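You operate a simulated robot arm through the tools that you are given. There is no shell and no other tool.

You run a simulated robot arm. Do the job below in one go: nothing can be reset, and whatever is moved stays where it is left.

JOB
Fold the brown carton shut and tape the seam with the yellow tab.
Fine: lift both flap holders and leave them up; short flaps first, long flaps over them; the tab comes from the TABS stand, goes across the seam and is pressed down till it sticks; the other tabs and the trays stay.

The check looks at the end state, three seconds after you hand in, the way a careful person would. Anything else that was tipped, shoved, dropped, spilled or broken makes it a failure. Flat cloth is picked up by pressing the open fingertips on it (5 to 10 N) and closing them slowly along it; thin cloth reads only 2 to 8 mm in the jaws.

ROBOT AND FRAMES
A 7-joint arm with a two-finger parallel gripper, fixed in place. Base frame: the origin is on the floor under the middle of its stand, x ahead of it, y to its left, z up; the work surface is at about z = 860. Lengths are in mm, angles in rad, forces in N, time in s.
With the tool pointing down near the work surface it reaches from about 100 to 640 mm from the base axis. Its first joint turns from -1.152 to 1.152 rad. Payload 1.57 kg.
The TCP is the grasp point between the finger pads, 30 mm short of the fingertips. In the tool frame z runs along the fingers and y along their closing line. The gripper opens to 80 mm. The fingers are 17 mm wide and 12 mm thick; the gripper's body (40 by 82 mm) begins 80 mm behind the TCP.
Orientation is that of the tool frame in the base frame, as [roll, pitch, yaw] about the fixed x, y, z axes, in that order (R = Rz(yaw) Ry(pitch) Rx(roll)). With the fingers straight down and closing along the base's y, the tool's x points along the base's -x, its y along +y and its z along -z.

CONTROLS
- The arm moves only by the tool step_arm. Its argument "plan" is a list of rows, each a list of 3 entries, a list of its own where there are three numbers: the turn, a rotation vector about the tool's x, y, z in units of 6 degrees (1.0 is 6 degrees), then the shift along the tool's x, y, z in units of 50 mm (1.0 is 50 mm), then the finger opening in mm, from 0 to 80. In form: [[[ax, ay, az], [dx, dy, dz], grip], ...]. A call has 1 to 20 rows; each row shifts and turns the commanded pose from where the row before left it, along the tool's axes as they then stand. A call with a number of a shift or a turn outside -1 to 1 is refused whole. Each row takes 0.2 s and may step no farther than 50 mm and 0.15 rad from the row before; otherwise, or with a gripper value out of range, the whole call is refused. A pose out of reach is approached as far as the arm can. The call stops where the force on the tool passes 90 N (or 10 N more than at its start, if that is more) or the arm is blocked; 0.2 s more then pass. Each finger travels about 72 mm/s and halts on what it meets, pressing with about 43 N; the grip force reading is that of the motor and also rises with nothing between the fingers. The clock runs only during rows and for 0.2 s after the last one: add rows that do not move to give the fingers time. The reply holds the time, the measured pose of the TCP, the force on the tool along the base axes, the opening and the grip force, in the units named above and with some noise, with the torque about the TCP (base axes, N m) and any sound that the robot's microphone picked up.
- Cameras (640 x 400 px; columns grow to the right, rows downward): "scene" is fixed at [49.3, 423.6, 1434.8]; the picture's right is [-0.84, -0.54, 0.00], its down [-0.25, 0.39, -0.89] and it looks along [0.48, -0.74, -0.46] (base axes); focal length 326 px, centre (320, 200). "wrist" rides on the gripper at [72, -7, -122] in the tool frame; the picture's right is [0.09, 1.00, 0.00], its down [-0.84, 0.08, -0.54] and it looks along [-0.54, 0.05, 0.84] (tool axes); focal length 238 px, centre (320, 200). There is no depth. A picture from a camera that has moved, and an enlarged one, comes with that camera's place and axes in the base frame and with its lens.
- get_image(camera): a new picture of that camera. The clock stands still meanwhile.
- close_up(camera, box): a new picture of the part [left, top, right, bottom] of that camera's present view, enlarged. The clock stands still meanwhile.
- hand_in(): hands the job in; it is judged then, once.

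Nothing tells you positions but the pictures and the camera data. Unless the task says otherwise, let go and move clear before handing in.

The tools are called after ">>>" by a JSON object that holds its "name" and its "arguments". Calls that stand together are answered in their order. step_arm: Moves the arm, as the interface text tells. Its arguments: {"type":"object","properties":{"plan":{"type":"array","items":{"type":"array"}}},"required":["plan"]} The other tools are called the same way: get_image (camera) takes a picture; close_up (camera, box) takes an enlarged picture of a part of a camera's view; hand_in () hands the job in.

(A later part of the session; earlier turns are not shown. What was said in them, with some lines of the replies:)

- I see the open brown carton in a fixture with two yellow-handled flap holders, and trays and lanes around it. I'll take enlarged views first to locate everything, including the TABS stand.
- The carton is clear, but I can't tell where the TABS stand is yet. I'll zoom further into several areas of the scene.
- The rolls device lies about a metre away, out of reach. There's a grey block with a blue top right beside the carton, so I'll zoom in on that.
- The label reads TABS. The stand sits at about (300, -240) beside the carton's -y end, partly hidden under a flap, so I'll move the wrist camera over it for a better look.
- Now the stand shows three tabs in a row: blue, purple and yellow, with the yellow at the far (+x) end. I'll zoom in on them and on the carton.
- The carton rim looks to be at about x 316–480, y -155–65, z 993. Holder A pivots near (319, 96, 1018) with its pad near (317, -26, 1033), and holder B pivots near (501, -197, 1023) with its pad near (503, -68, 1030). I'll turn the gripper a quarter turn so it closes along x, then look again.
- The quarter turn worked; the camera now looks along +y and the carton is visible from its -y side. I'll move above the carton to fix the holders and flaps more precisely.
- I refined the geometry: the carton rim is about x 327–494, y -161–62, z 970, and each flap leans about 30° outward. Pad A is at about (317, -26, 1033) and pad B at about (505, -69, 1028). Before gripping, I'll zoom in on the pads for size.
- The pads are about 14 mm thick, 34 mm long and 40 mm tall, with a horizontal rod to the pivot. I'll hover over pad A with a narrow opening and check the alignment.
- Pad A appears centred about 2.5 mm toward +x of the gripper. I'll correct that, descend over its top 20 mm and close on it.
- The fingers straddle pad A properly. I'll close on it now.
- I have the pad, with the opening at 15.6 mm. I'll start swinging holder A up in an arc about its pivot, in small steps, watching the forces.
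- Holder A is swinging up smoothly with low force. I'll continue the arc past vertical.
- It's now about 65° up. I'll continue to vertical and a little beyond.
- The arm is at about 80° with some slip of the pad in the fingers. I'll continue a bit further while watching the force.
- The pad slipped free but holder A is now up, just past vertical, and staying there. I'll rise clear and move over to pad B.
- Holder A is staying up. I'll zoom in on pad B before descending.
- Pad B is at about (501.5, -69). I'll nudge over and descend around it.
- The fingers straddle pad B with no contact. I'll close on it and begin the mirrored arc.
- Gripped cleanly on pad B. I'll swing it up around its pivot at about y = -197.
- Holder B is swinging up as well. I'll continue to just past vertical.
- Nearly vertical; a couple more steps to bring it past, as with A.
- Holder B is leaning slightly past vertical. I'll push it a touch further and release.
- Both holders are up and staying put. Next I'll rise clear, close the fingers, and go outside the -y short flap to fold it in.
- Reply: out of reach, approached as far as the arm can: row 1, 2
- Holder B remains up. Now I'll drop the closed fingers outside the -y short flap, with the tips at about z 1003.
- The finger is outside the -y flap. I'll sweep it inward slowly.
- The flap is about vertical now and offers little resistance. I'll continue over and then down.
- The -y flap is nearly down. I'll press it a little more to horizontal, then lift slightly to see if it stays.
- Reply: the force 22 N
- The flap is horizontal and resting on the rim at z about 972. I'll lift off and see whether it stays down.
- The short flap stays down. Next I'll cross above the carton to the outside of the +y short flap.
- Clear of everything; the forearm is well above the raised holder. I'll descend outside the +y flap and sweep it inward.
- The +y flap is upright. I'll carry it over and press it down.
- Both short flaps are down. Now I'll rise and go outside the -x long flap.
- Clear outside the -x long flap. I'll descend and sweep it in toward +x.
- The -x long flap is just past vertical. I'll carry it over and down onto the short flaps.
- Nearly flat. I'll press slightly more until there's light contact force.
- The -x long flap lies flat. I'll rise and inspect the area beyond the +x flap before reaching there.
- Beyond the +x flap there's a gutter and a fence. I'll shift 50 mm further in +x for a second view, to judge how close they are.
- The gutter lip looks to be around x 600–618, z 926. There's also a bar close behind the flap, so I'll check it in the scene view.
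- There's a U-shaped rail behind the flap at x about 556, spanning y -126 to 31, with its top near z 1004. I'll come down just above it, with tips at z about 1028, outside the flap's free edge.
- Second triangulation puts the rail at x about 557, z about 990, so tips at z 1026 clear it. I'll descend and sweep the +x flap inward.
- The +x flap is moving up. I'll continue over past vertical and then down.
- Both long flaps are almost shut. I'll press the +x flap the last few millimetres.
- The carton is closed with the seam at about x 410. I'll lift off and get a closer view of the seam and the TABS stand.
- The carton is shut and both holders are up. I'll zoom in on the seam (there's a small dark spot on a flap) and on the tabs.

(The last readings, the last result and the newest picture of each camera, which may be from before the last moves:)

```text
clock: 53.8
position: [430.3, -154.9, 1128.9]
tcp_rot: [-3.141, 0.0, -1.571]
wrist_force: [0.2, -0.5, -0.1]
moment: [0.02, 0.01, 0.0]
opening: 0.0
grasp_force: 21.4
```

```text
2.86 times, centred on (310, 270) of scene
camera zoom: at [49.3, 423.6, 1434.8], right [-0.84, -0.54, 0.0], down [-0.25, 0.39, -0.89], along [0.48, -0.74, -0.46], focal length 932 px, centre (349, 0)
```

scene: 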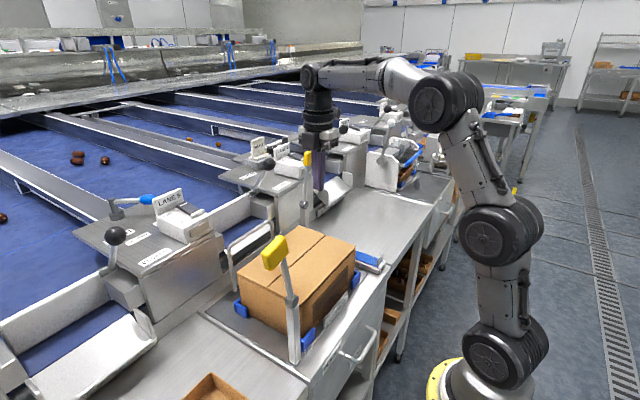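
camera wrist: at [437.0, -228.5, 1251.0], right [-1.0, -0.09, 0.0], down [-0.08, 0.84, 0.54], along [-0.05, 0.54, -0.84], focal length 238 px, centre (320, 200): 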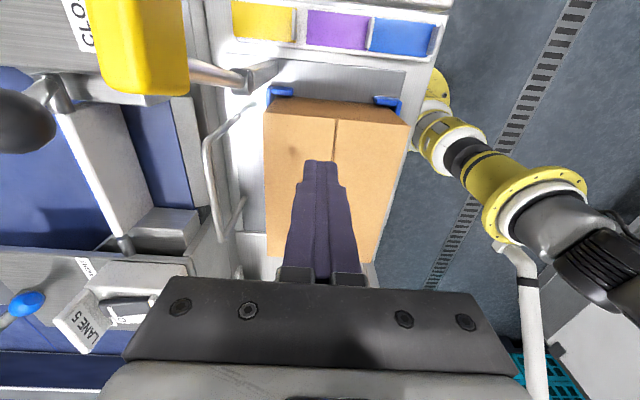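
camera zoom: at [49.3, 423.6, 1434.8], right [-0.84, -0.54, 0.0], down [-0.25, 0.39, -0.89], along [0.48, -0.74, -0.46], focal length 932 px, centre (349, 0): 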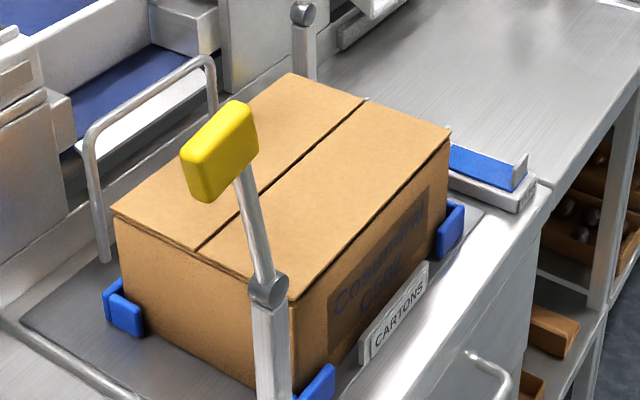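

The flaps lie flat with the seam at about x = 410. The yellow tab spans x 471–547, y -265 to -230, with an upright lug at its -x end near (472, -248). The raised holder B is close to that spot, so I'll approach with the tool leaned toward -y.

>>> {"name": "step_arm", "arguments": {"plan": [[[0, 0, 0], [0.68, 0.2, 0], 20], [[0, 0, 0], [0.68, 0.2, 0], 30], [[0, 0, 0], [0.68, 0.2, 0], 30], [[0, -1, 0], [0, 0, 0], 30], [[0, -1, 0], [0, 0, 0], 30], [[0, -1, 0], [0, 0, 0], 30], [[0, -1, 0], [0, 0, 0], 30], [[0, 0, 0], [0, 0, 0], 30]]}}

>>> {"name": "get_image", "arguments": {"camera": "wrist"}}

>>> {"name": "get_image", "arguments": {"camera": "scene"}}

```text
clock: 55.6
position: [400.0, -257.6, 1129.5]
tcp_rot: [-3.141, 0.422, -1.57]
wrist_force: [0.5, -1.0, -0.5]
moment: [-0.02, -0.04, 0.0]
opening: 30.1
grasp_force: 0.1
```

```text
taken
camera wrist: at [407.6, -373.0, 1210.9], right [-1.0, -0.08, -0.04], down [-0.08, 0.54, 0.84], along [-0.05, 0.84, -0.55], focal length 238 px, centre (320, 200)
```

wrist: 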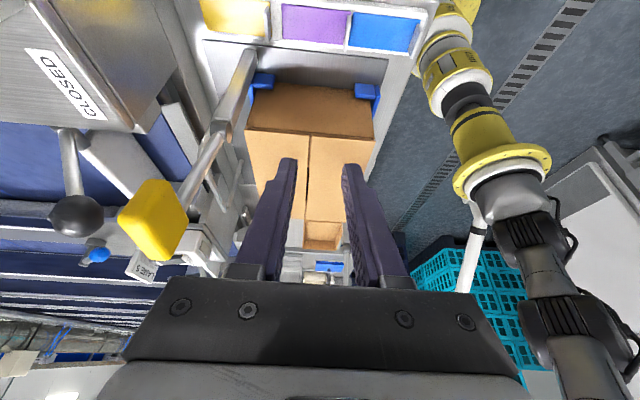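

```text
taken
```

scene: 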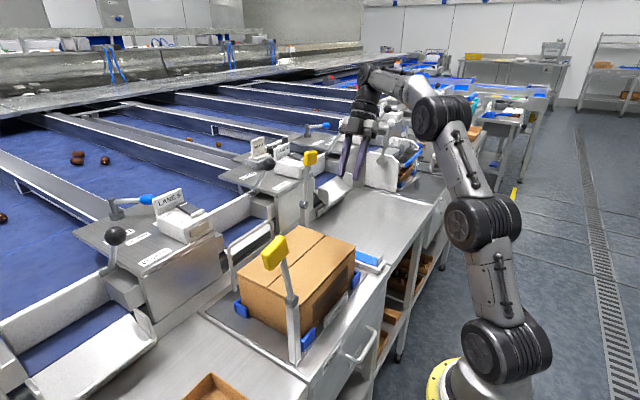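

The leaned pose works. I'll descend straight down to about z = 965 (tips still above the tab lugs) and look again.

>>> {"name": "step_arm", "arguments": {"plan": [[[0, 0, 0], [0.3345, 0, 0.751], 30], [[0, 0, 0], [0.3345, 0, 0.751], 30], [[0, 0, 0], [0.3345, 0, 0.751], 30], [[0, 0, 0], [0.3345, 0, 0.751], 30], [[0, 0, 0], [0, 0, 0], 30]]}}

>>> {"name": "get_image", "arguments": {"camera": "wrist"}}

>>> {"name": "close_up", "arguments": {"camera": "wrist", "box": [160, 60, 480, 260]}}

```text
clock: 56.8
position: [400.8, -256.9, 965.8]
tcp_rot: [-3.141, 0.42, -1.572]
wrist_force: [-0.1, 0.4, -0.5]
moment: [0.02, 0.0, 0.01]
opening: 30.5
grasp_force: 0.2
```

```text
taken
camera wrist: at [407.2, -373.1, 1047.3], right [-1.0, -0.08, -0.04], down [-0.08, 0.54, 0.84], along [-0.05, 0.83, -0.55], focal length 238 px, centre (320, 200)
```

wrist: 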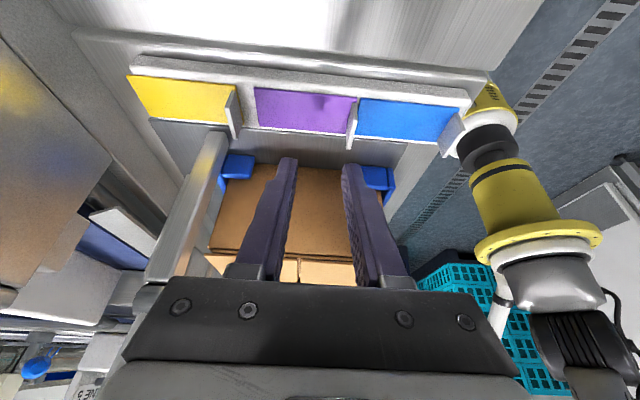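

```text
2.00 times, centred on (320, 160) of wrist
camera zoom: at [407.2, -373.1, 1047.3], right [-1.0, -0.08, -0.04], down [-0.08, 0.54, 0.84], along [-0.05, 0.83, -0.55], focal length 477 px, centre (320, 280)
```

zoom: 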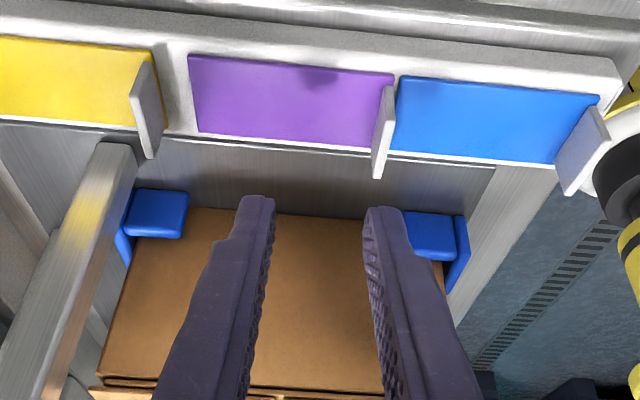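

The lugs are clear now. I'll zoom in on the yellow tab's lug for precise location.

>>> {"name": "close_up", "arguments": {"camera": "wrist", "box": [120, 60, 280, 160]}}

>>> {"name": "close_up", "arguments": {"camera": "scene", "box": [340, 180, 420, 290]}}

```text
4.00 times, centred on (200, 110) of wrist
camera zoom: at [407.2, -373.1, 1047.3], right [-1.0, -0.08, -0.04], down [-0.08, 0.54, 0.84], along [-0.05, 0.83, -0.55], focal length 953 px, centre (800, 560)
```

zoom: 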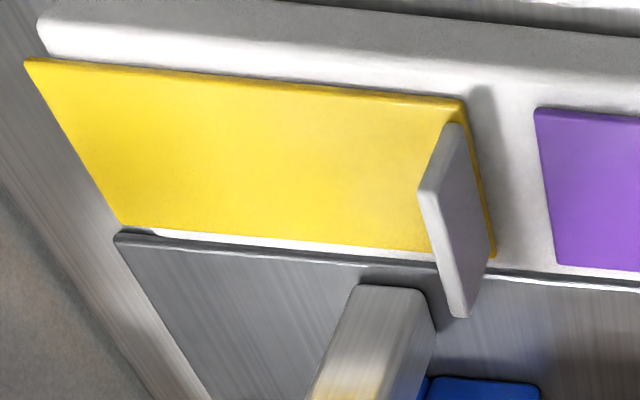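

```text
3.64 times, centred on (380, 235) of scene
camera zoom: at [49.3, 423.6, 1434.8], right [-0.84, -0.54, 0.0], down [-0.25, 0.39, -0.89], along [0.48, -0.74, -0.46], focal length 1186 px, centre (102, 73)
```

zoom: 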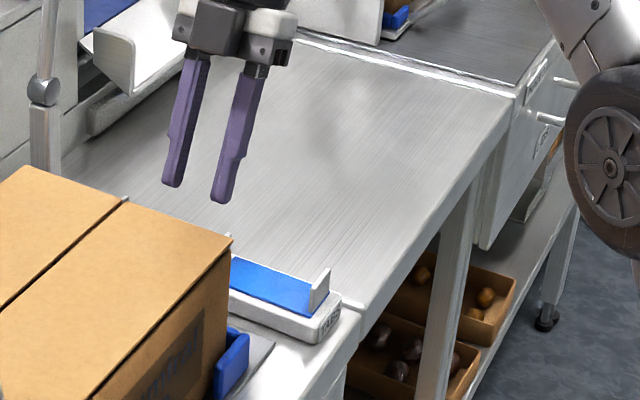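

The lug is about at x 470, y -252, top z 909, thin along x. I'll move over it at the current height and verify from close.

>>> {"name": "step_arm", "arguments": {"plan": [[[0, 0, 0], [0, -0.46, 0], 30], [[0, 0, 0], [0, -0.46, 0], 30], [[0, 0, 0], [0, -0.46, 0], 30], [[0, 0, 0], [0, 0, 0], 30]]}}

>>> {"name": "get_image", "arguments": {"camera": "wrist"}}

>>> {"name": "close_up", "arguments": {"camera": "wrist", "box": [220, 50, 420, 190]}}

>>> {"name": "close_up", "arguments": {"camera": "scene", "box": [270, 120, 430, 290]}}

```text
clock: 57.8
position: [469.9, -257.0, 964.2]
tcp_rot: [3.141, 0.419, -1.571]
wrist_force: [0.4, 0.2, 0.4]
moment: [-0.06, 0.02, -0.05]
opening: 30.2
grasp_force: 0.0
```

```text
taken
camera wrist: at [477.2, -372.9, 1046.4], right [-1.0, -0.08, -0.04], down [-0.08, 0.54, 0.84], along [-0.05, 0.83, -0.55], focal length 238 px, centre (320, 200)
```

wrist: 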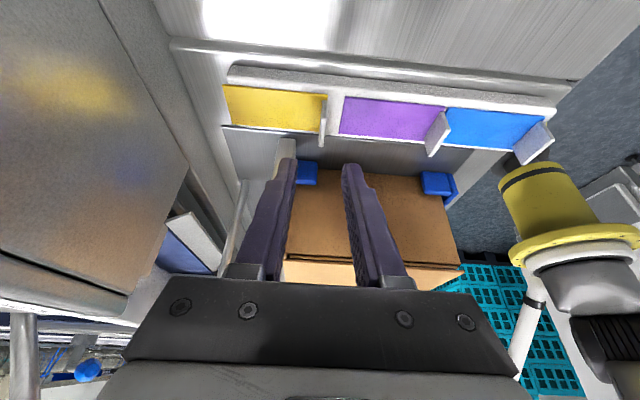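

```text
2.86 times, centred on (320, 120) of wrist
camera zoom: at [477.2, -372.9, 1046.4], right [-1.0, -0.08, -0.04], down [-0.08, 0.54, 0.84], along [-0.05, 0.83, -0.55], focal length 681 px, centre (320, 429)
```

zoom: 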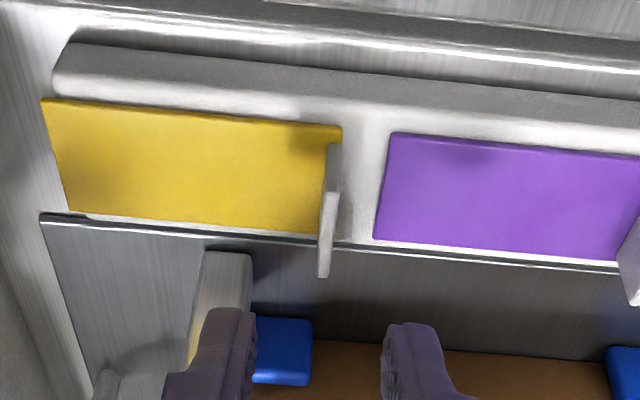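

```text
2.35 times, centred on (350, 205) of scene
camera zoom: at [49.3, 423.6, 1434.8], right [-0.84, -0.54, 0.0], down [-0.25, 0.39, -0.89], along [0.48, -0.74, -0.46], focal length 768 px, centre (249, 188)
```

zoom: 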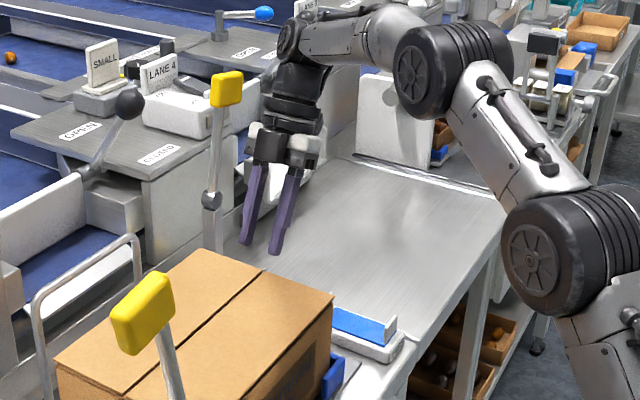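

The gripper is lined up with the lug within about 1 mm in x. I'll lower around it in stages.

>>> {"name": "step_arm", "arguments": {"plan": [[[0, 0, 0], [0.11, -0.005, 0.2], 28], [[0, 0, 0], [0.11, -0.005, 0.2], 26], [[0, 0, 0], [0.11, 0, 0.2], 24], [[0, 0, 0], [0, 0, 0], 24]]}}

>>> {"name": "get_image", "arguments": {"camera": "wrist"}}

>>> {"name": "close_up", "arguments": {"camera": "wrist", "box": [240, 80, 400, 200]}}

```text
clock: 58.8
position: [470.7, -260.5, 930.4]
tcp_rot: [-3.141, 0.419, -1.571]
wrist_force: [-0.3, -0.6, -0.8]
moment: [-0.01, 0.04, -0.03]
opening: 23.7
grasp_force: 0.0
```

```text
taken
camera wrist: at [477.1, -375.8, 1012.5], right [-1.0, -0.08, -0.04], down [-0.08, 0.54, 0.84], along [-0.05, 0.83, -0.55], focal length 238 px, centre (320, 200)
```

wrist: 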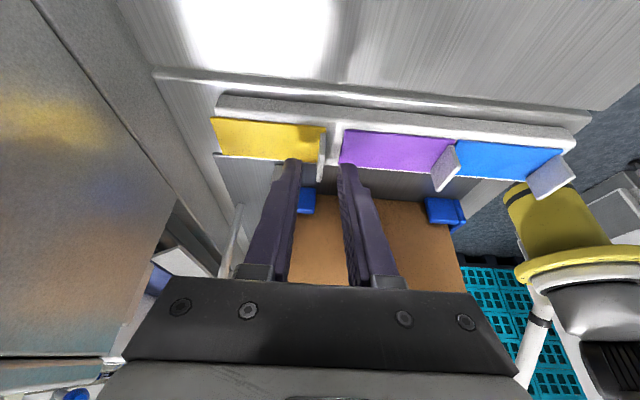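

```text
3.33 times, centred on (320, 140) of wrist
camera zoom: at [477.1, -375.8, 1012.5], right [-1.0, -0.08, -0.04], down [-0.08, 0.54, 0.84], along [-0.05, 0.83, -0.55], focal length 794 px, centre (320, 400)
```

zoom: 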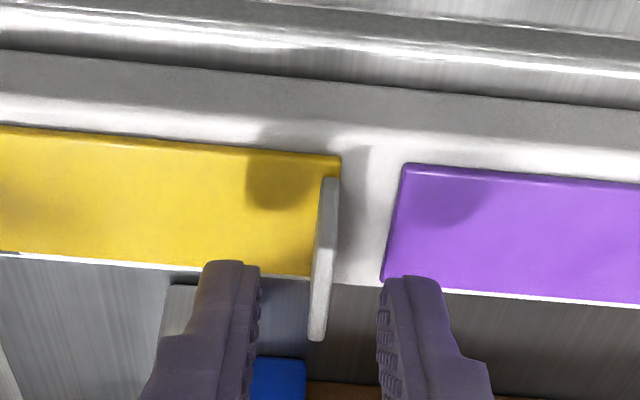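

Lined up well; the lug centre is about 5 mm further -y than the fingertips. I'll shift that and lower the last 7 mm.

>>> {"name": "step_arm", "arguments": {"plan": [[[0, 0, 0], [0.074, 0, 0.044], 24], [[0, 0, 0], [0.074, 0, 0.043], 24], [[0, 0, 0], [0, 0, 0], 24]]}}

>>> {"name": "close_up", "arguments": {"camera": "wrist", "box": [240, 80, 400, 200]}}

```text
clock: 59.6
position: [470.6, -265.2, 924.1]
tcp_rot: [3.14, 0.416, -1.569]
wrist_force: [-0.8, -0.6, -0.6]
moment: [0.01, -0.05, -0.02]
opening: 23.9
grasp_force: 0.2
```

```text
3.33 times, centred on (320, 140) of wrist
camera zoom: at [477.0, -380.9, 1005.8], right [-1.0, -0.08, -0.04], down [-0.08, 0.54, 0.84], along [-0.05, 0.83, -0.55], focal length 794 px, centre (320, 400)
```

zoom: 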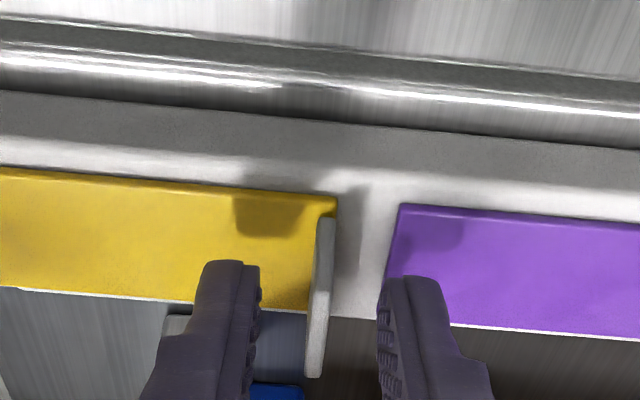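

The fingers straddle the yellow lug. I'll close on it.

>>> {"name": "step_arm", "arguments": {"plan": [[[0, 0, 0], [0, 0, 0], 14], [[0, 0, 0], [0, 0, 0], 6], [[0, 0, 0], [0, 0, 0], 0], [[0, 0, 0], [0, 0, 0], 0], [[0, 0, 0], [0, 0, 0], 0]]}}

>>> {"name": "close_up", "arguments": {"camera": "wrist", "box": [240, 80, 400, 200]}}

```text
clock: 60.8
position: [469.7, -264.7, 924.6]
tcp_rot: [3.141, 0.418, -1.571]
wrist_force: [0.3, 0.6, 0.1]
moment: [-0.01, -0.03, 0.03]
opening: 2.6
grasp_force: 22.9
```

```text
3.33 times, centred on (320, 140) of wrist
camera zoom: at [477.0, -380.7, 1005.8], right [-1.0, -0.08, -0.04], down [-0.08, 0.54, 0.84], along [-0.05, 0.83, -0.55], focal length 794 px, centre (320, 400)
```

zoom: 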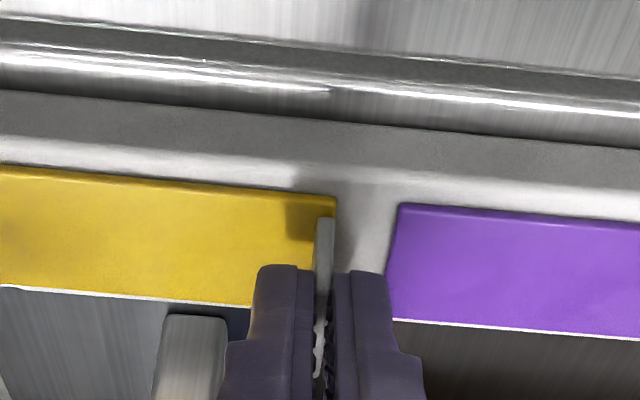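

I have the lug, with the opening at 2.6 mm. I'll lift straight up slowly and watch the force.

>>> {"name": "step_arm", "arguments": {"plan": [[[0, 0, 0], [-0.04, 0, -0.09], 0], [[0, 0, 0], [-0.065, 0, -0.146], 0], [[0, 0, 0], [-0.0813, 0, -0.1827], 0], [[0, 0, 0], [-0.0813, 0, -0.1827], 0], [[0, 0, 0], [0, 0, 0], 0]]}}

>>> {"name": "get_image", "arguments": {"camera": "wrist"}}

>>> {"name": "close_up", "arguments": {"camera": "wrist", "box": [200, 60, 440, 220]}}

```text
clock: 62.0
position: [469.1, -264.8, 957.3]
tcp_rot: [-3.141, 0.421, -1.57]
wrist_force: [0.4, -0.6, -0.3]
moment: [0.03, 0.0, 0.03]
opening: 2.3
grasp_force: 24.0
```

```text
taken
camera wrist: at [476.8, -380.6, 1038.9], right [-1.0, -0.08, -0.04], down [-0.08, 0.54, 0.84], along [-0.05, 0.83, -0.55], focal length 238 px, centre (320, 200)
```

wrist: 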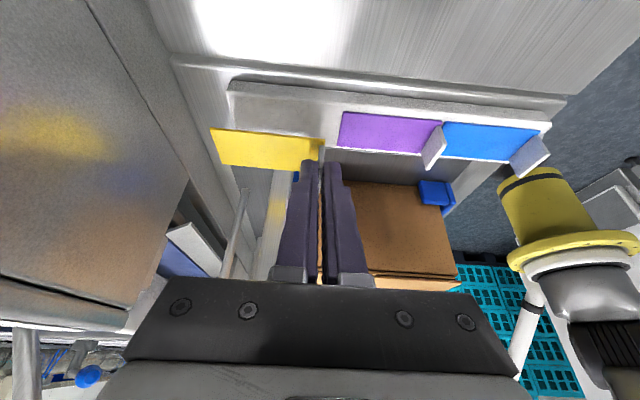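

```text
2.50 times, centred on (320, 140) of wrist
camera zoom: at [476.8, -380.6, 1038.9], right [-1.0, -0.08, -0.04], down [-0.08, 0.54, 0.84], along [-0.05, 0.83, -0.55], focal length 596 px, centre (320, 350)
```

zoom: 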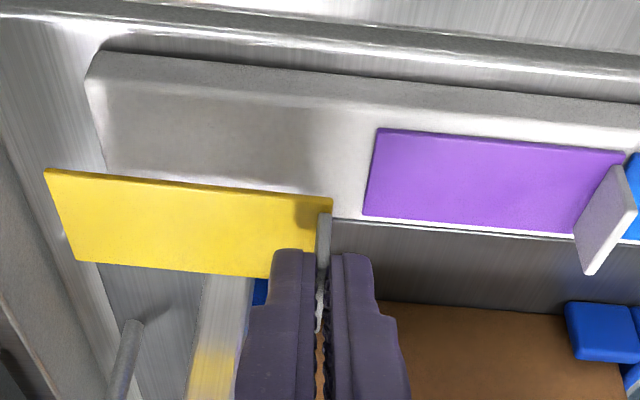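

The yellow tab came off cleanly and is level in the grip; the others haven't moved. I'll raise it clear of the other lugs, shift toward -x away from holder B, and rise above the carton.

>>> {"name": "step_arm", "arguments": {"plan": [[[0, 0, 0], [-0.114, 0, -0.256], 0], [[0, 0, 0], [-0.114, 0, -0.256], 0], [[0, 0, 0], [0, 0.473, 0], 0], [[0, 0, 0], [0, 0.473, 0], 0], [[0, 0, 0], [0, 0.473, 0], 0], [[0, 0, 0], [0, 0.473, 0], 0], [[0, 0, 0], [-0.183, 0, -0.411], 0], [[0, 0, 0], [-0.183, 0, -0.411], 0], [[0, 0, 0], [-0.183, 0, -0.411], 0], [[0, 0, 0], [-0.183, 0, -0.411], 0], [[0, 0, 0], [0, 0, 0], 0]]}}

>>> {"name": "get_image", "arguments": {"camera": "wrist"}}

>>> {"name": "get_image", "arguments": {"camera": "scene"}}

```text
clock: 64.4
position: [376.6, -264.2, 1075.3]
tcp_rot: [3.14, 0.42, -1.57]
wrist_force: [-0.2, 0.9, 0.6]
moment: [-0.02, -0.02, 0.0]
opening: 2.4
grasp_force: 23.7
```

```text
taken
camera wrist: at [382.3, -380.0, 1157.3], right [-1.0, -0.08, -0.04], down [-0.08, 0.54, 0.84], along [-0.05, 0.83, -0.55], focal length 238 px, centre (320, 200)
```

wrist: 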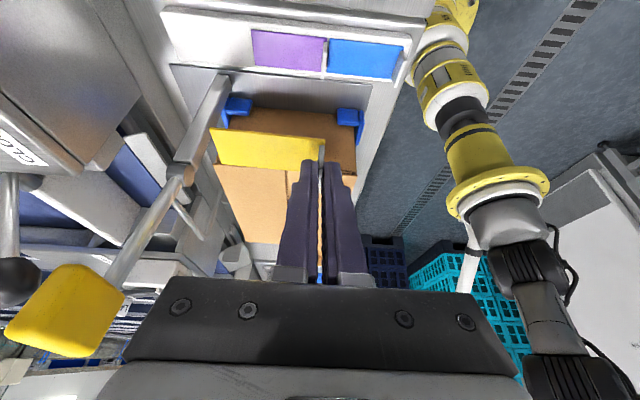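

```text
taken
```

scene: 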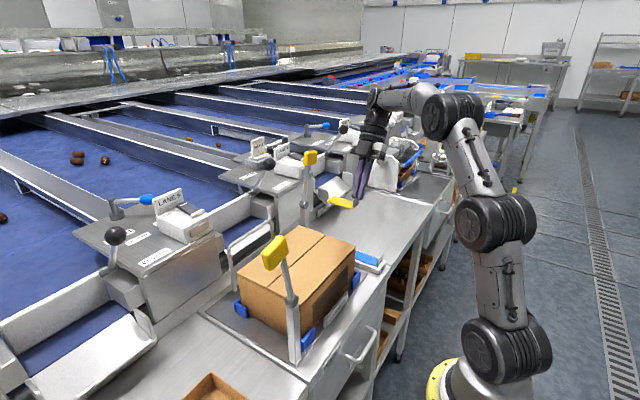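

The tab is held level and clear. I'll carry it over the carton toward the middle of the seam.

>>> {"name": "step_arm", "arguments": {"plan": [[[0, 0, 0], [-0.6334, 0, 0.282], 0], [[0, 0, 0], [-0.6334, 0, 0.282], 0], [[0, 0, 0], [-0.6334, 0, 0.282], 0], [[0, 0, 0], [-0.6334, 0, 0.282], 0], [[0, 0, 0], [-0.6334, 0, 0.282], 0], [[0, 0, 0], [-0.6334, 0, 0.282], 0], [[0, 0, 0], [0, 0, 0], 0]]}}

>>> {"name": "get_image", "arguments": {"camera": "wrist"}}

>>> {"name": "close_up", "arguments": {"camera": "scene", "box": [220, 160, 400, 310]}}

>>> {"name": "close_up", "arguments": {"camera": "wrist", "box": [160, 0, 480, 200]}}

```text
clock: 66.0
position: [374.9, -56.9, 1074.8]
tcp_rot: [-3.142, 0.421, -1.57]
wrist_force: [0.0, -0.1, -0.7]
moment: [-0.02, 0.0, 0.02]
opening: 2.7
grasp_force: 24.6
```

```text
taken
camera wrist: at [382.5, -171.6, 1156.7], right [-1.0, -0.08, -0.04], down [-0.08, 0.54, 0.84], along [-0.05, 0.83, -0.55], focal length 238 px, centre (320, 200)
```

wrist: 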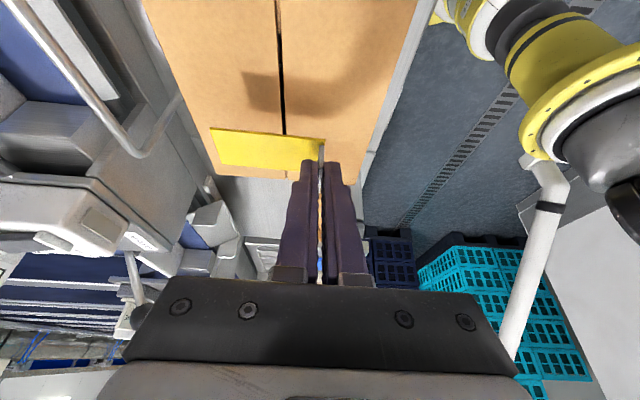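

```text
2.67 times, centred on (310, 235) of scene
camera zoom: at [49.3, 423.6, 1434.8], right [-0.84, -0.54, 0.0], down [-0.25, 0.39, -0.89], along [0.48, -0.74, -0.46], focal length 870 px, centre (347, 107)
```

zoom: 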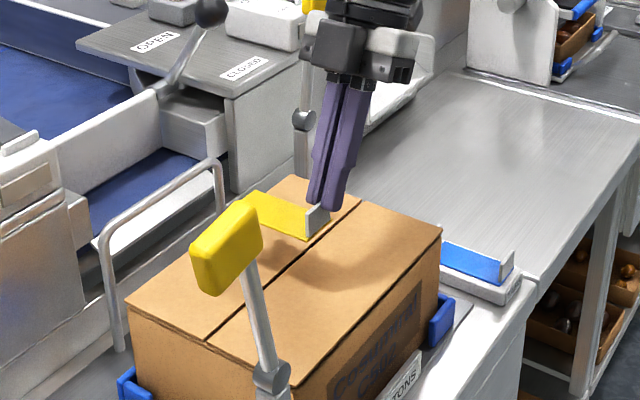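

```text
2.00 times, centred on (320, 100) of wrist
camera zoom: at [382.5, -171.6, 1156.7], right [-1.0, -0.08, -0.04], down [-0.08, 0.54, 0.84], along [-0.05, 0.83, -0.55], focal length 477 px, centre (320, 400)
```

zoom: 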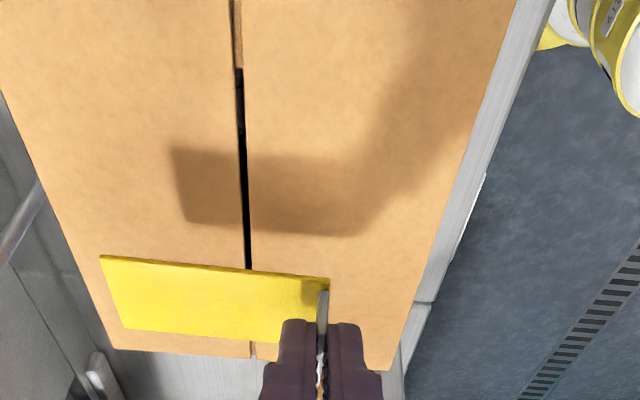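

In the camera's frame the tab is centred at x about 411.4 against the seam at 411, so it's well placed. I'll lower it toward the carton.

>>> {"name": "step_arm", "arguments": {"plan": [[[0, 0, 0], [0.1356, 0, 0.3045], 0], [[0, 0, 0], [0.1356, 0, 0.3045], 0], [[0, 0, 0], [0.1356, 0, 0.3045], 0], [[0, 0, 0], [0, 0, 0], 0]]}}

>>> {"name": "get_image", "arguments": {"camera": "wrist"}}

>>> {"name": "close_up", "arguments": {"camera": "scene", "box": [250, 200, 370, 310]}}

```text
clock: 67.0
position: [375.9, -55.3, 1024.9]
tcp_rot: [3.139, 0.419, -1.57]
wrist_force: [-0.2, -0.6, -0.1]
moment: [0.01, 0.0, -0.01]
opening: 2.3
grasp_force: 23.9
```

```text
taken
camera wrist: at [383.0, -172.2, 1106.8], right [-1.0, -0.08, -0.04], down [-0.08, 0.54, 0.84], along [-0.05, 0.83, -0.55], focal length 238 px, centre (320, 200)
```

wrist: 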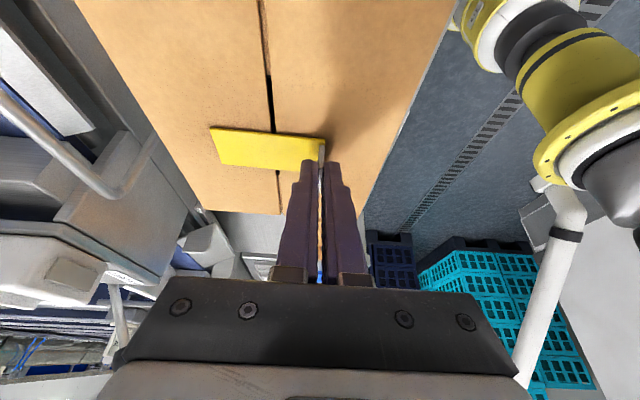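

```text
3.64 times, centred on (310, 255) of scene
camera zoom: at [49.3, 423.6, 1434.8], right [-0.84, -0.54, 0.0], down [-0.25, 0.39, -0.89], along [0.48, -0.74, -0.46], focal length 1186 px, centre (356, 0)
```

zoom: 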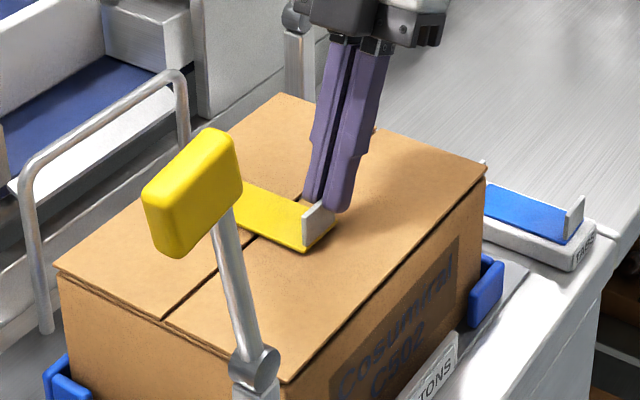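

The tab hovers about a centimetre above the seam. I'll creep down and watch for contact.

>>> {"name": "step_arm", "arguments": {"plan": [[[0, 0, 0], [0.0325, 0, 0.073], 0], [[0, 0, 0], [0.0244, 0, 0.055], 0], [[0, 0, 0], [0, 0, 0], 0]]}}

>>> {"name": "close_up", "arguments": {"camera": "wrist", "box": [200, 80, 400, 200]}}

```text
clock: 67.8
position: [375.9, -55.8, 1019.6]
tcp_rot: [-3.138, 0.419, -1.569]
wrist_force: [-6.3, -0.7, 19.8]
moment: [0.19, 0.04, 0.1]
opening: 2.5
grasp_force: 24.1
```

```text
3.20 times, centred on (300, 140) of wrist
camera zoom: at [382.5, -172.2, 1101.2], right [-1.0, -0.08, -0.04], down [-0.08, 0.54, 0.84], along [-0.05, 0.83, -0.55], focal length 763 px, centre (384, 392)
```

zoom: 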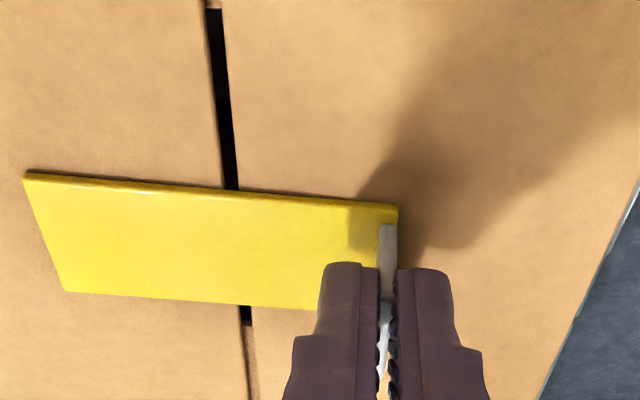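

The tab is flat on both flaps, square across the seam, with about 20 N of contact. I'll open the fingers and lift straight up.

>>> {"name": "step_arm", "arguments": {"plan": [[[0, 0, 0], [-0.008, 0, -0.018], 6], [[0, 0, 0], [0, 0, 0], 16], [[0, 0, 0], [0, 0, 0], 20], [[0, 0, 0], [0, 0, 0], 20], [[0, 0, 0], [-0.0813, 0, -0.1827], 20], [[0, 0, 0], [-0.163, 0, -0.365], 20], [[0, 0, 0], [-0.244, 0, -0.548], 20], [[0, 0, 0], [-0.244, 0, -0.548], 20], [[0, 0, 0], [0, 0, 0], 20]]}}

>>> {"name": "get_image", "arguments": {"camera": "wrist"}}

>>> {"name": "close_up", "arguments": {"camera": "scene", "box": [250, 200, 370, 310]}}

```text
clock: 69.8
position: [377.0, -55.5, 1109.5]
tcp_rot: [-3.141, 0.419, -1.571]
wrist_force: [-0.8, 0.2, 0.5]
moment: [0.0, -0.01, 0.0]
opening: 19.8
grasp_force: 0.0
```

```text
taken
camera wrist: at [383.2, -171.4, 1191.5], right [-1.0, -0.08, -0.04], down [-0.08, 0.54, 0.84], along [-0.05, 0.83, -0.55], focal length 238 px, centre (320, 200)
```

wrist: 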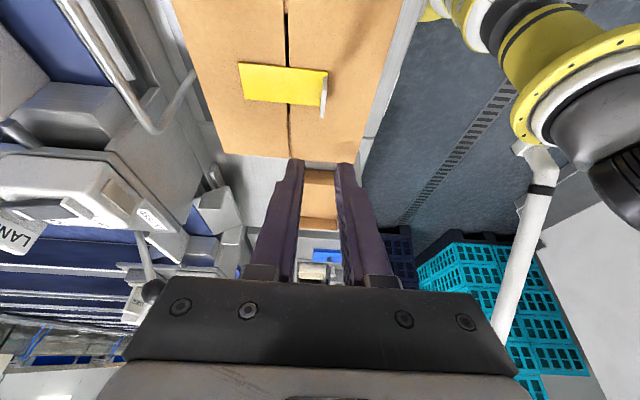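

```text
3.64 times, centred on (310, 255) of scene
camera zoom: at [49.3, 423.6, 1434.8], right [-0.84, -0.54, 0.0], down [-0.25, 0.39, -0.89], along [0.48, -0.74, -0.46], focal length 1186 px, centre (356, 0)
```

zoom: 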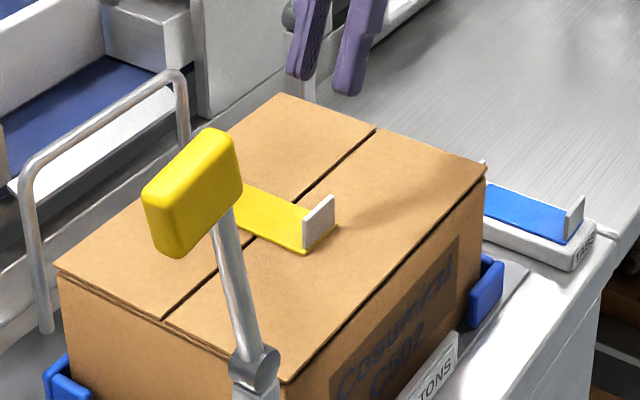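

The tab sits across the seam where I left it. I'll straighten the tool, close the fingers and press the tab down at its centre.

>>> {"name": "step_arm", "arguments": {"plan": [[[0, 1, 0], [0, 0, 0], 10], [[0, 1, 0], [0, 0, 0], 0], [[0, 1, 0], [0, 0, 0], 0], [[0, 1, 0], [0, 0, 0], 0], [[0, 0, 0], [-0.15, -0.68, 0], 0], [[0, 0, 0], [0, 0, 0.6], 0], [[0, 0, 0], [0, 0, 0.6], 0], [[0, 0, 0], [0, 0, 0.4], 0], [[0, 0, 0], [0, 0, 0], 0]]}}

>>> {"name": "get_image", "arguments": {"camera": "wrist"}}

>>> {"name": "close_up", "arguments": {"camera": "scene", "box": [250, 200, 370, 310]}}

```text
clock: 71.8
position: [410.1, -49.1, 1028.0]
tcp_rot: [3.141, 0.002, -1.571]
wrist_force: [-0.9, 0.4, 1.4]
moment: [0.01, 0.02, 0.02]
opening: 0.0
grasp_force: 21.0
```

```text
taken
camera wrist: at [417.3, -121.2, 1150.7], right [-1.0, -0.09, 0.0], down [-0.08, 0.84, 0.54], along [-0.05, 0.54, -0.84], focal length 238 px, centre (320, 200)
```

wrist: 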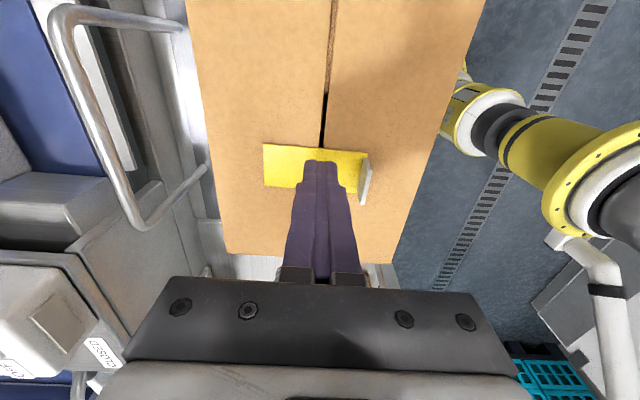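

```text
3.64 times, centred on (310, 255) of scene
camera zoom: at [49.3, 423.6, 1434.8], right [-0.84, -0.54, 0.0], down [-0.25, 0.39, -0.89], along [0.48, -0.74, -0.46], focal length 1186 px, centre (356, 0)
```

zoom: 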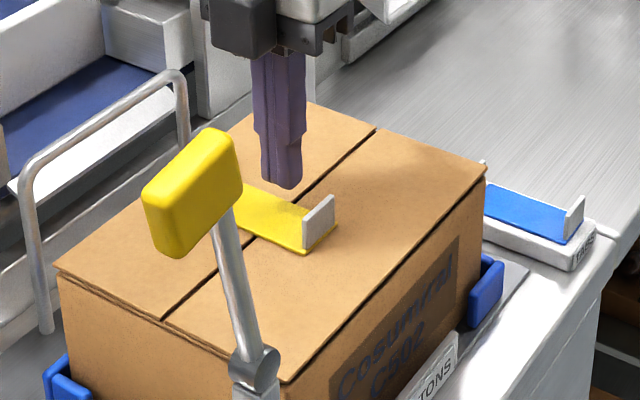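

The fingertip is above the tab. I'll shift 6 mm to +y to be over its middle and press down gently.

>>> {"name": "step_arm", "arguments": {"plan": [[[0, 0, 0], [-0.12, -0.04, 0], 0], [[0, 0, 0], [0, 0, 0.2], 0], [[0, 0, 0], [0, 0, 0.1], 0], [[0, 0, 0], [0, 0, 0.06], 0], [[0, 0, 0], [0, 0, 0.04], 0], [[0, 0, 0], [0, 0, 0], 0]]}}

```text
clock: 73.2
position: [412.0, -41.5, 1011.0]
tcp_rot: [-3.141, -0.001, -1.571]
wrist_force: [-2.2, -1.4, 7.4]
moment: [0.0, 0.08, -0.01]
opening: 0.0
grasp_force: 21.5
```

Contact at 7 N. I'll press on more firmly.

>>> {"name": "step_arm", "arguments": {"plan": [[[0, 0, 0], [0, 0, 0.04], 0], [[0, 0, 0], [0, 0, 0.04], 0], [[0, 0, 0], [0, 0, 0], 0], [[0, 0, 0], [0, 0, 0], 0]]}}

>>> {"name": "close_up", "arguments": {"camera": "scene", "box": [250, 200, 370, 310]}}

```text
clock: 74.2
position: [411.8, -41.9, 1008.4]
tcp_rot: [-3.133, -0.001, -1.57]
wrist_force: [-10.8, 0.7, 38.9]
moment: [0.07, 0.35, 0.02]
opening: 0.1
grasp_force: 21.4
```

```text
3.64 times, centred on (310, 255) of scene
camera zoom: at [48.5, 423.7, 1434.8], right [-0.84, -0.54, 0.0], down [-0.25, 0.39, -0.89], along [0.48, -0.74, -0.46], focal length 1186 px, centre (356, 0)
```

zoom: 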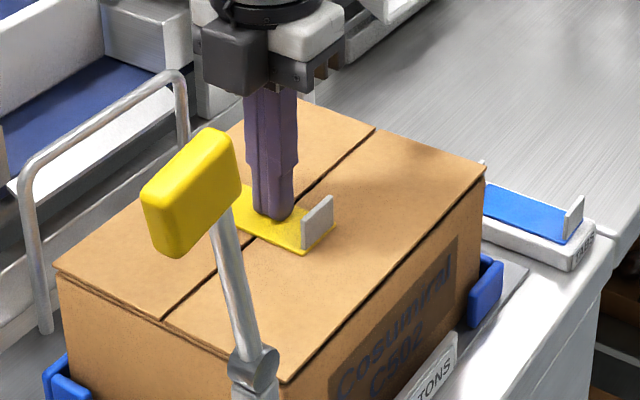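

Pressed at the centre with 39 N. I'll also press each half of the tab, on either side of the seam.

>>> {"name": "step_arm", "arguments": {"plan": [[[0, 0, 0], [0, 0, -0.4], 0], [[0, 0, 0], [0, -0.5, 0], 0], [[0, 0, 0], [0, 0, 0.2], 0], [[0, 0, 0], [0, 0, 0.1], 0], [[0, 0, 0], [0, 0, 0.06], 0], [[0, 0, 0], [0, 0, 0.03], 0], [[0, 0, 0], [0, 0, 0], 0]]}}

```text
clock: 75.8
position: [437.8, -41.2, 1009.4]
tcp_rot: [-3.133, -0.001, -1.57]
wrist_force: [-9.0, 1.0, 30.7]
moment: [0.04, 0.29, 0.0]
opening: 0.1
grasp_force: 20.8
```

>>> {"name": "step_arm", "arguments": {"plan": [[[0, 0, 0], [0, 0, -0.4], 0], [[0, 0, 0], [0, 0.42, 0], 0], [[0, 0, 0], [0, 0.42, 0], 0], [[0, 0, 0], [0, 0, 0.2], 0], [[0, 0, 0], [0, 0, 0.1], 0], [[0, 0, 0], [0, 0, 0.06], 0], [[0, 0, 0], [0, 0, 0.04], 0], [[0, 0, 0], [0, 0, 0], 0]]}}

>>> {"name": "close_up", "arguments": {"camera": "scene", "box": [250, 200, 370, 310]}}

```text
clock: 77.6
position: [394.6, -41.8, 1008.3]
tcp_rot: [-3.134, 0.0, -1.571]
wrist_force: [-10.9, 1.6, 34.4]
moment: [0.08, 0.32, 0.06]
opening: 0.1
grasp_force: 20.9
```

```text
3.64 times, centred on (310, 255) of scene
camera zoom: at [48.6, 423.7, 1434.8], right [-0.84, -0.54, 0.0], down [-0.25, 0.39, -0.89], along [0.48, -0.74, -0.46], focal length 1186 px, centre (356, 0)
```

zoom: 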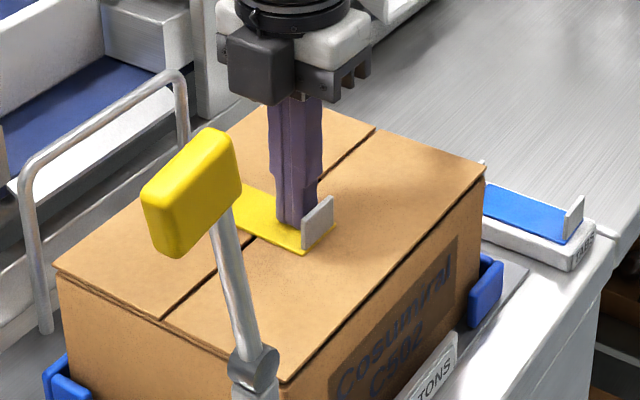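

Both halves have been pressed with over 30 N. I'll lift away and inspect the result from above.

>>> {"name": "step_arm", "arguments": {"plan": [[[0, 0, 0], [0, 0, -0.4], 0], [[0, 0, 0], [0, 0, -0.9], 0], [[0, 0, 0], [0, 0, -0.9], 0], [[0, 0, 0], [0.7, 0, -0.4], 0], [[0, 0, 0], [0.7, 0, -0.2], 0], [[0, 0, 0], [0, 0, 0], 0]]}}

>>> {"name": "get_image", "arguments": {"camera": "wrist"}}

>>> {"name": "get_image", "arguments": {"camera": "scene"}}

>>> {"name": "close_up", "arguments": {"camera": "wrist", "box": [240, 60, 420, 180]}}

>>> {"name": "close_up", "arguments": {"camera": "scene", "box": [210, 140, 410, 340]}}

```text
clock: 79.0
position: [394.0, -113.6, 1145.5]
tcp_rot: [-3.141, 0.001, -1.571]
wrist_force: [0.5, 0.8, 0.2]
moment: [0.01, 0.03, 0.03]
opening: 0.1
grasp_force: 20.8
```

```text
taken
camera wrist: at [401.5, -185.6, 1267.5], right [-1.0, -0.09, 0.0], down [-0.08, 0.84, 0.54], along [-0.05, 0.54, -0.84], focal length 238 px, centre (320, 200)
```

wrist: 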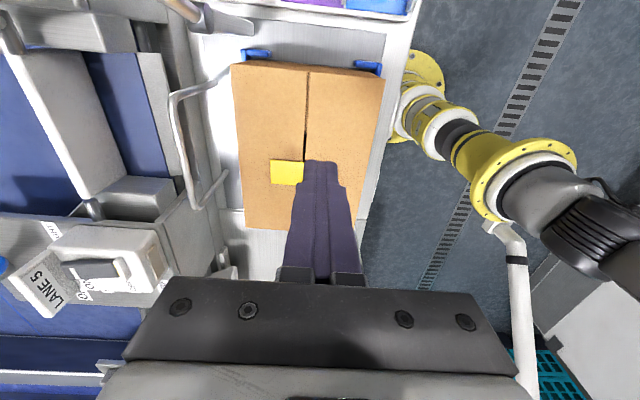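

```text
taken
```

scene: 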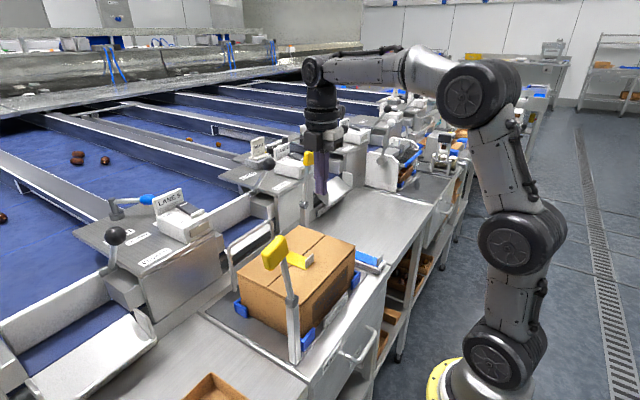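

```text
3.33 times, centred on (330, 120) of wrist
camera zoom: at [401.5, -185.6, 1267.5], right [-1.0, -0.09, 0.0], down [-0.08, 0.84, 0.54], along [-0.05, 0.54, -0.84], focal length 794 px, centre (287, 467)
```

zoom: 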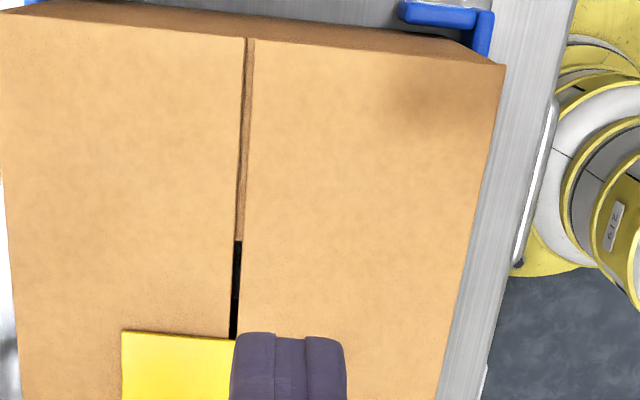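

```text
2.00 times, centred on (310, 240) of scene
camera zoom: at [49.3, 423.6, 1434.8], right [-0.84, -0.54, 0.0], down [-0.25, 0.39, -0.89], along [0.48, -0.74, -0.46], focal length 652 px, centre (340, 120)
```

zoom: 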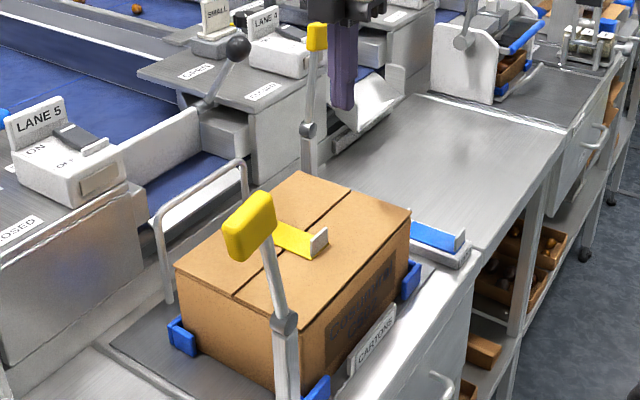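

The carton is closed and the tab lies across the seam. I'll shift a little so the fingers don't block the view and check the whole tab.

>>> {"name": "step_arm", "arguments": {"plan": [[[0, 0, 0], [0.3, 0.8, -0.3], 0], [[0, 0, 0], [0.3, 0.8, -0.3], 0], [[0, 0, 0], [0, 0, 0], 0]]}}

>>> {"name": "get_image", "arguments": {"camera": "wrist"}}

>>> {"name": "close_up", "arguments": {"camera": "wrist", "box": [170, 0, 370, 190]}}

>>> {"name": "close_up", "arguments": {"camera": "scene", "box": [260, 230, 390, 320]}}

```text
clock: 79.8
position: [315.3, -141.7, 1176.0]
tcp_rot: [-3.141, -0.001, -1.569]
wrist_force: [0.4, 0.3, 0.1]
moment: [-0.01, 0.01, 0.01]
opening: 0.0
grasp_force: 21.5
```

```text
taken
camera wrist: at [321.2, -215.0, 1297.0], right [-1.0, -0.09, 0.0], down [-0.08, 0.84, 0.54], along [-0.05, 0.54, -0.84], focal length 238 px, centre (320, 200)
```

wrist: 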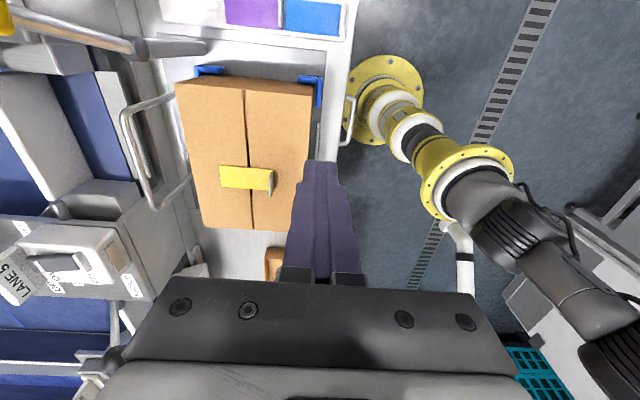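

```text
2.11 times, centred on (270, 95) of wrist
camera zoom: at [321.2, -215.0, 1297.0], right [-1.0, -0.09, 0.0], down [-0.08, 0.84, 0.54], along [-0.05, 0.54, -0.84], focal length 502 px, centre (425, 421)
```

zoom: 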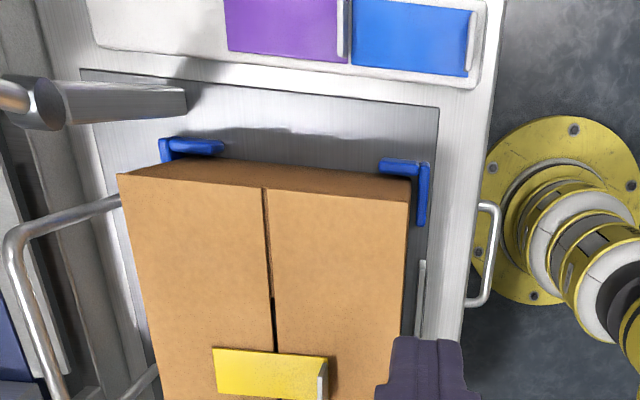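

```text
4.44 times, centred on (325, 275) of scene
camera zoom: at [49.3, 423.6, 1434.8], right [-0.84, -0.54, 0.0], down [-0.25, 0.39, -0.89], along [0.48, -0.74, -0.46], focal length 1450 px, centre (298, -133)
```

zoom: 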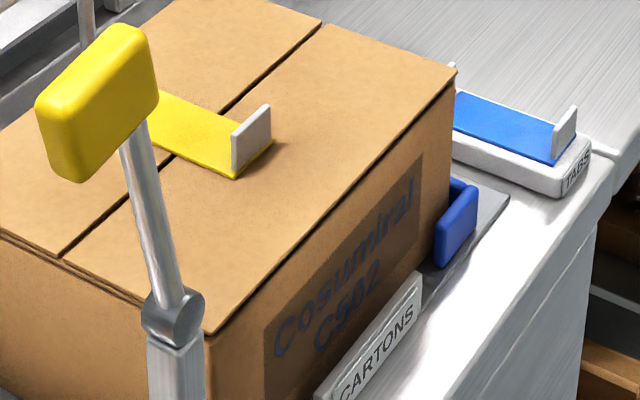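

The carton is shut, the yellow tab lies flat across the seam and has been pressed down, and both holders are up. The purple and blue tabs and the trays haven't moved, and the arm is clear, so I'm handing in.

>>> {"name": "hand_in", "arguments": {}}

```text
The job is handed in.
```

I folded the carton shut and taped its seam with the yellow tab, then handed the job in. I don't have the check's verdict.

- **Flap holders:** both are swung up just past vertical and stayed there from when I released them to the final pictures.
- **Flaps:** I folded the two short flaps first and laid the two long flaps over them. They lie flat, with the seam running down the middle.
- **Yellow tab:** it came off the TABS stand by its lug and lies flat across the seam, about 4–6 mm off centre toward the lanes. I pressed it at the middle (39 N) and on each side (31 N and 34 N). It hadn't moved in the last pictures, but I didn't tug it to test the stick.
- **Everything else:** the purple and blue tabs are still on the stand. I saw nothing tipped or shoved, and the arm was lifted clear before I handed in.
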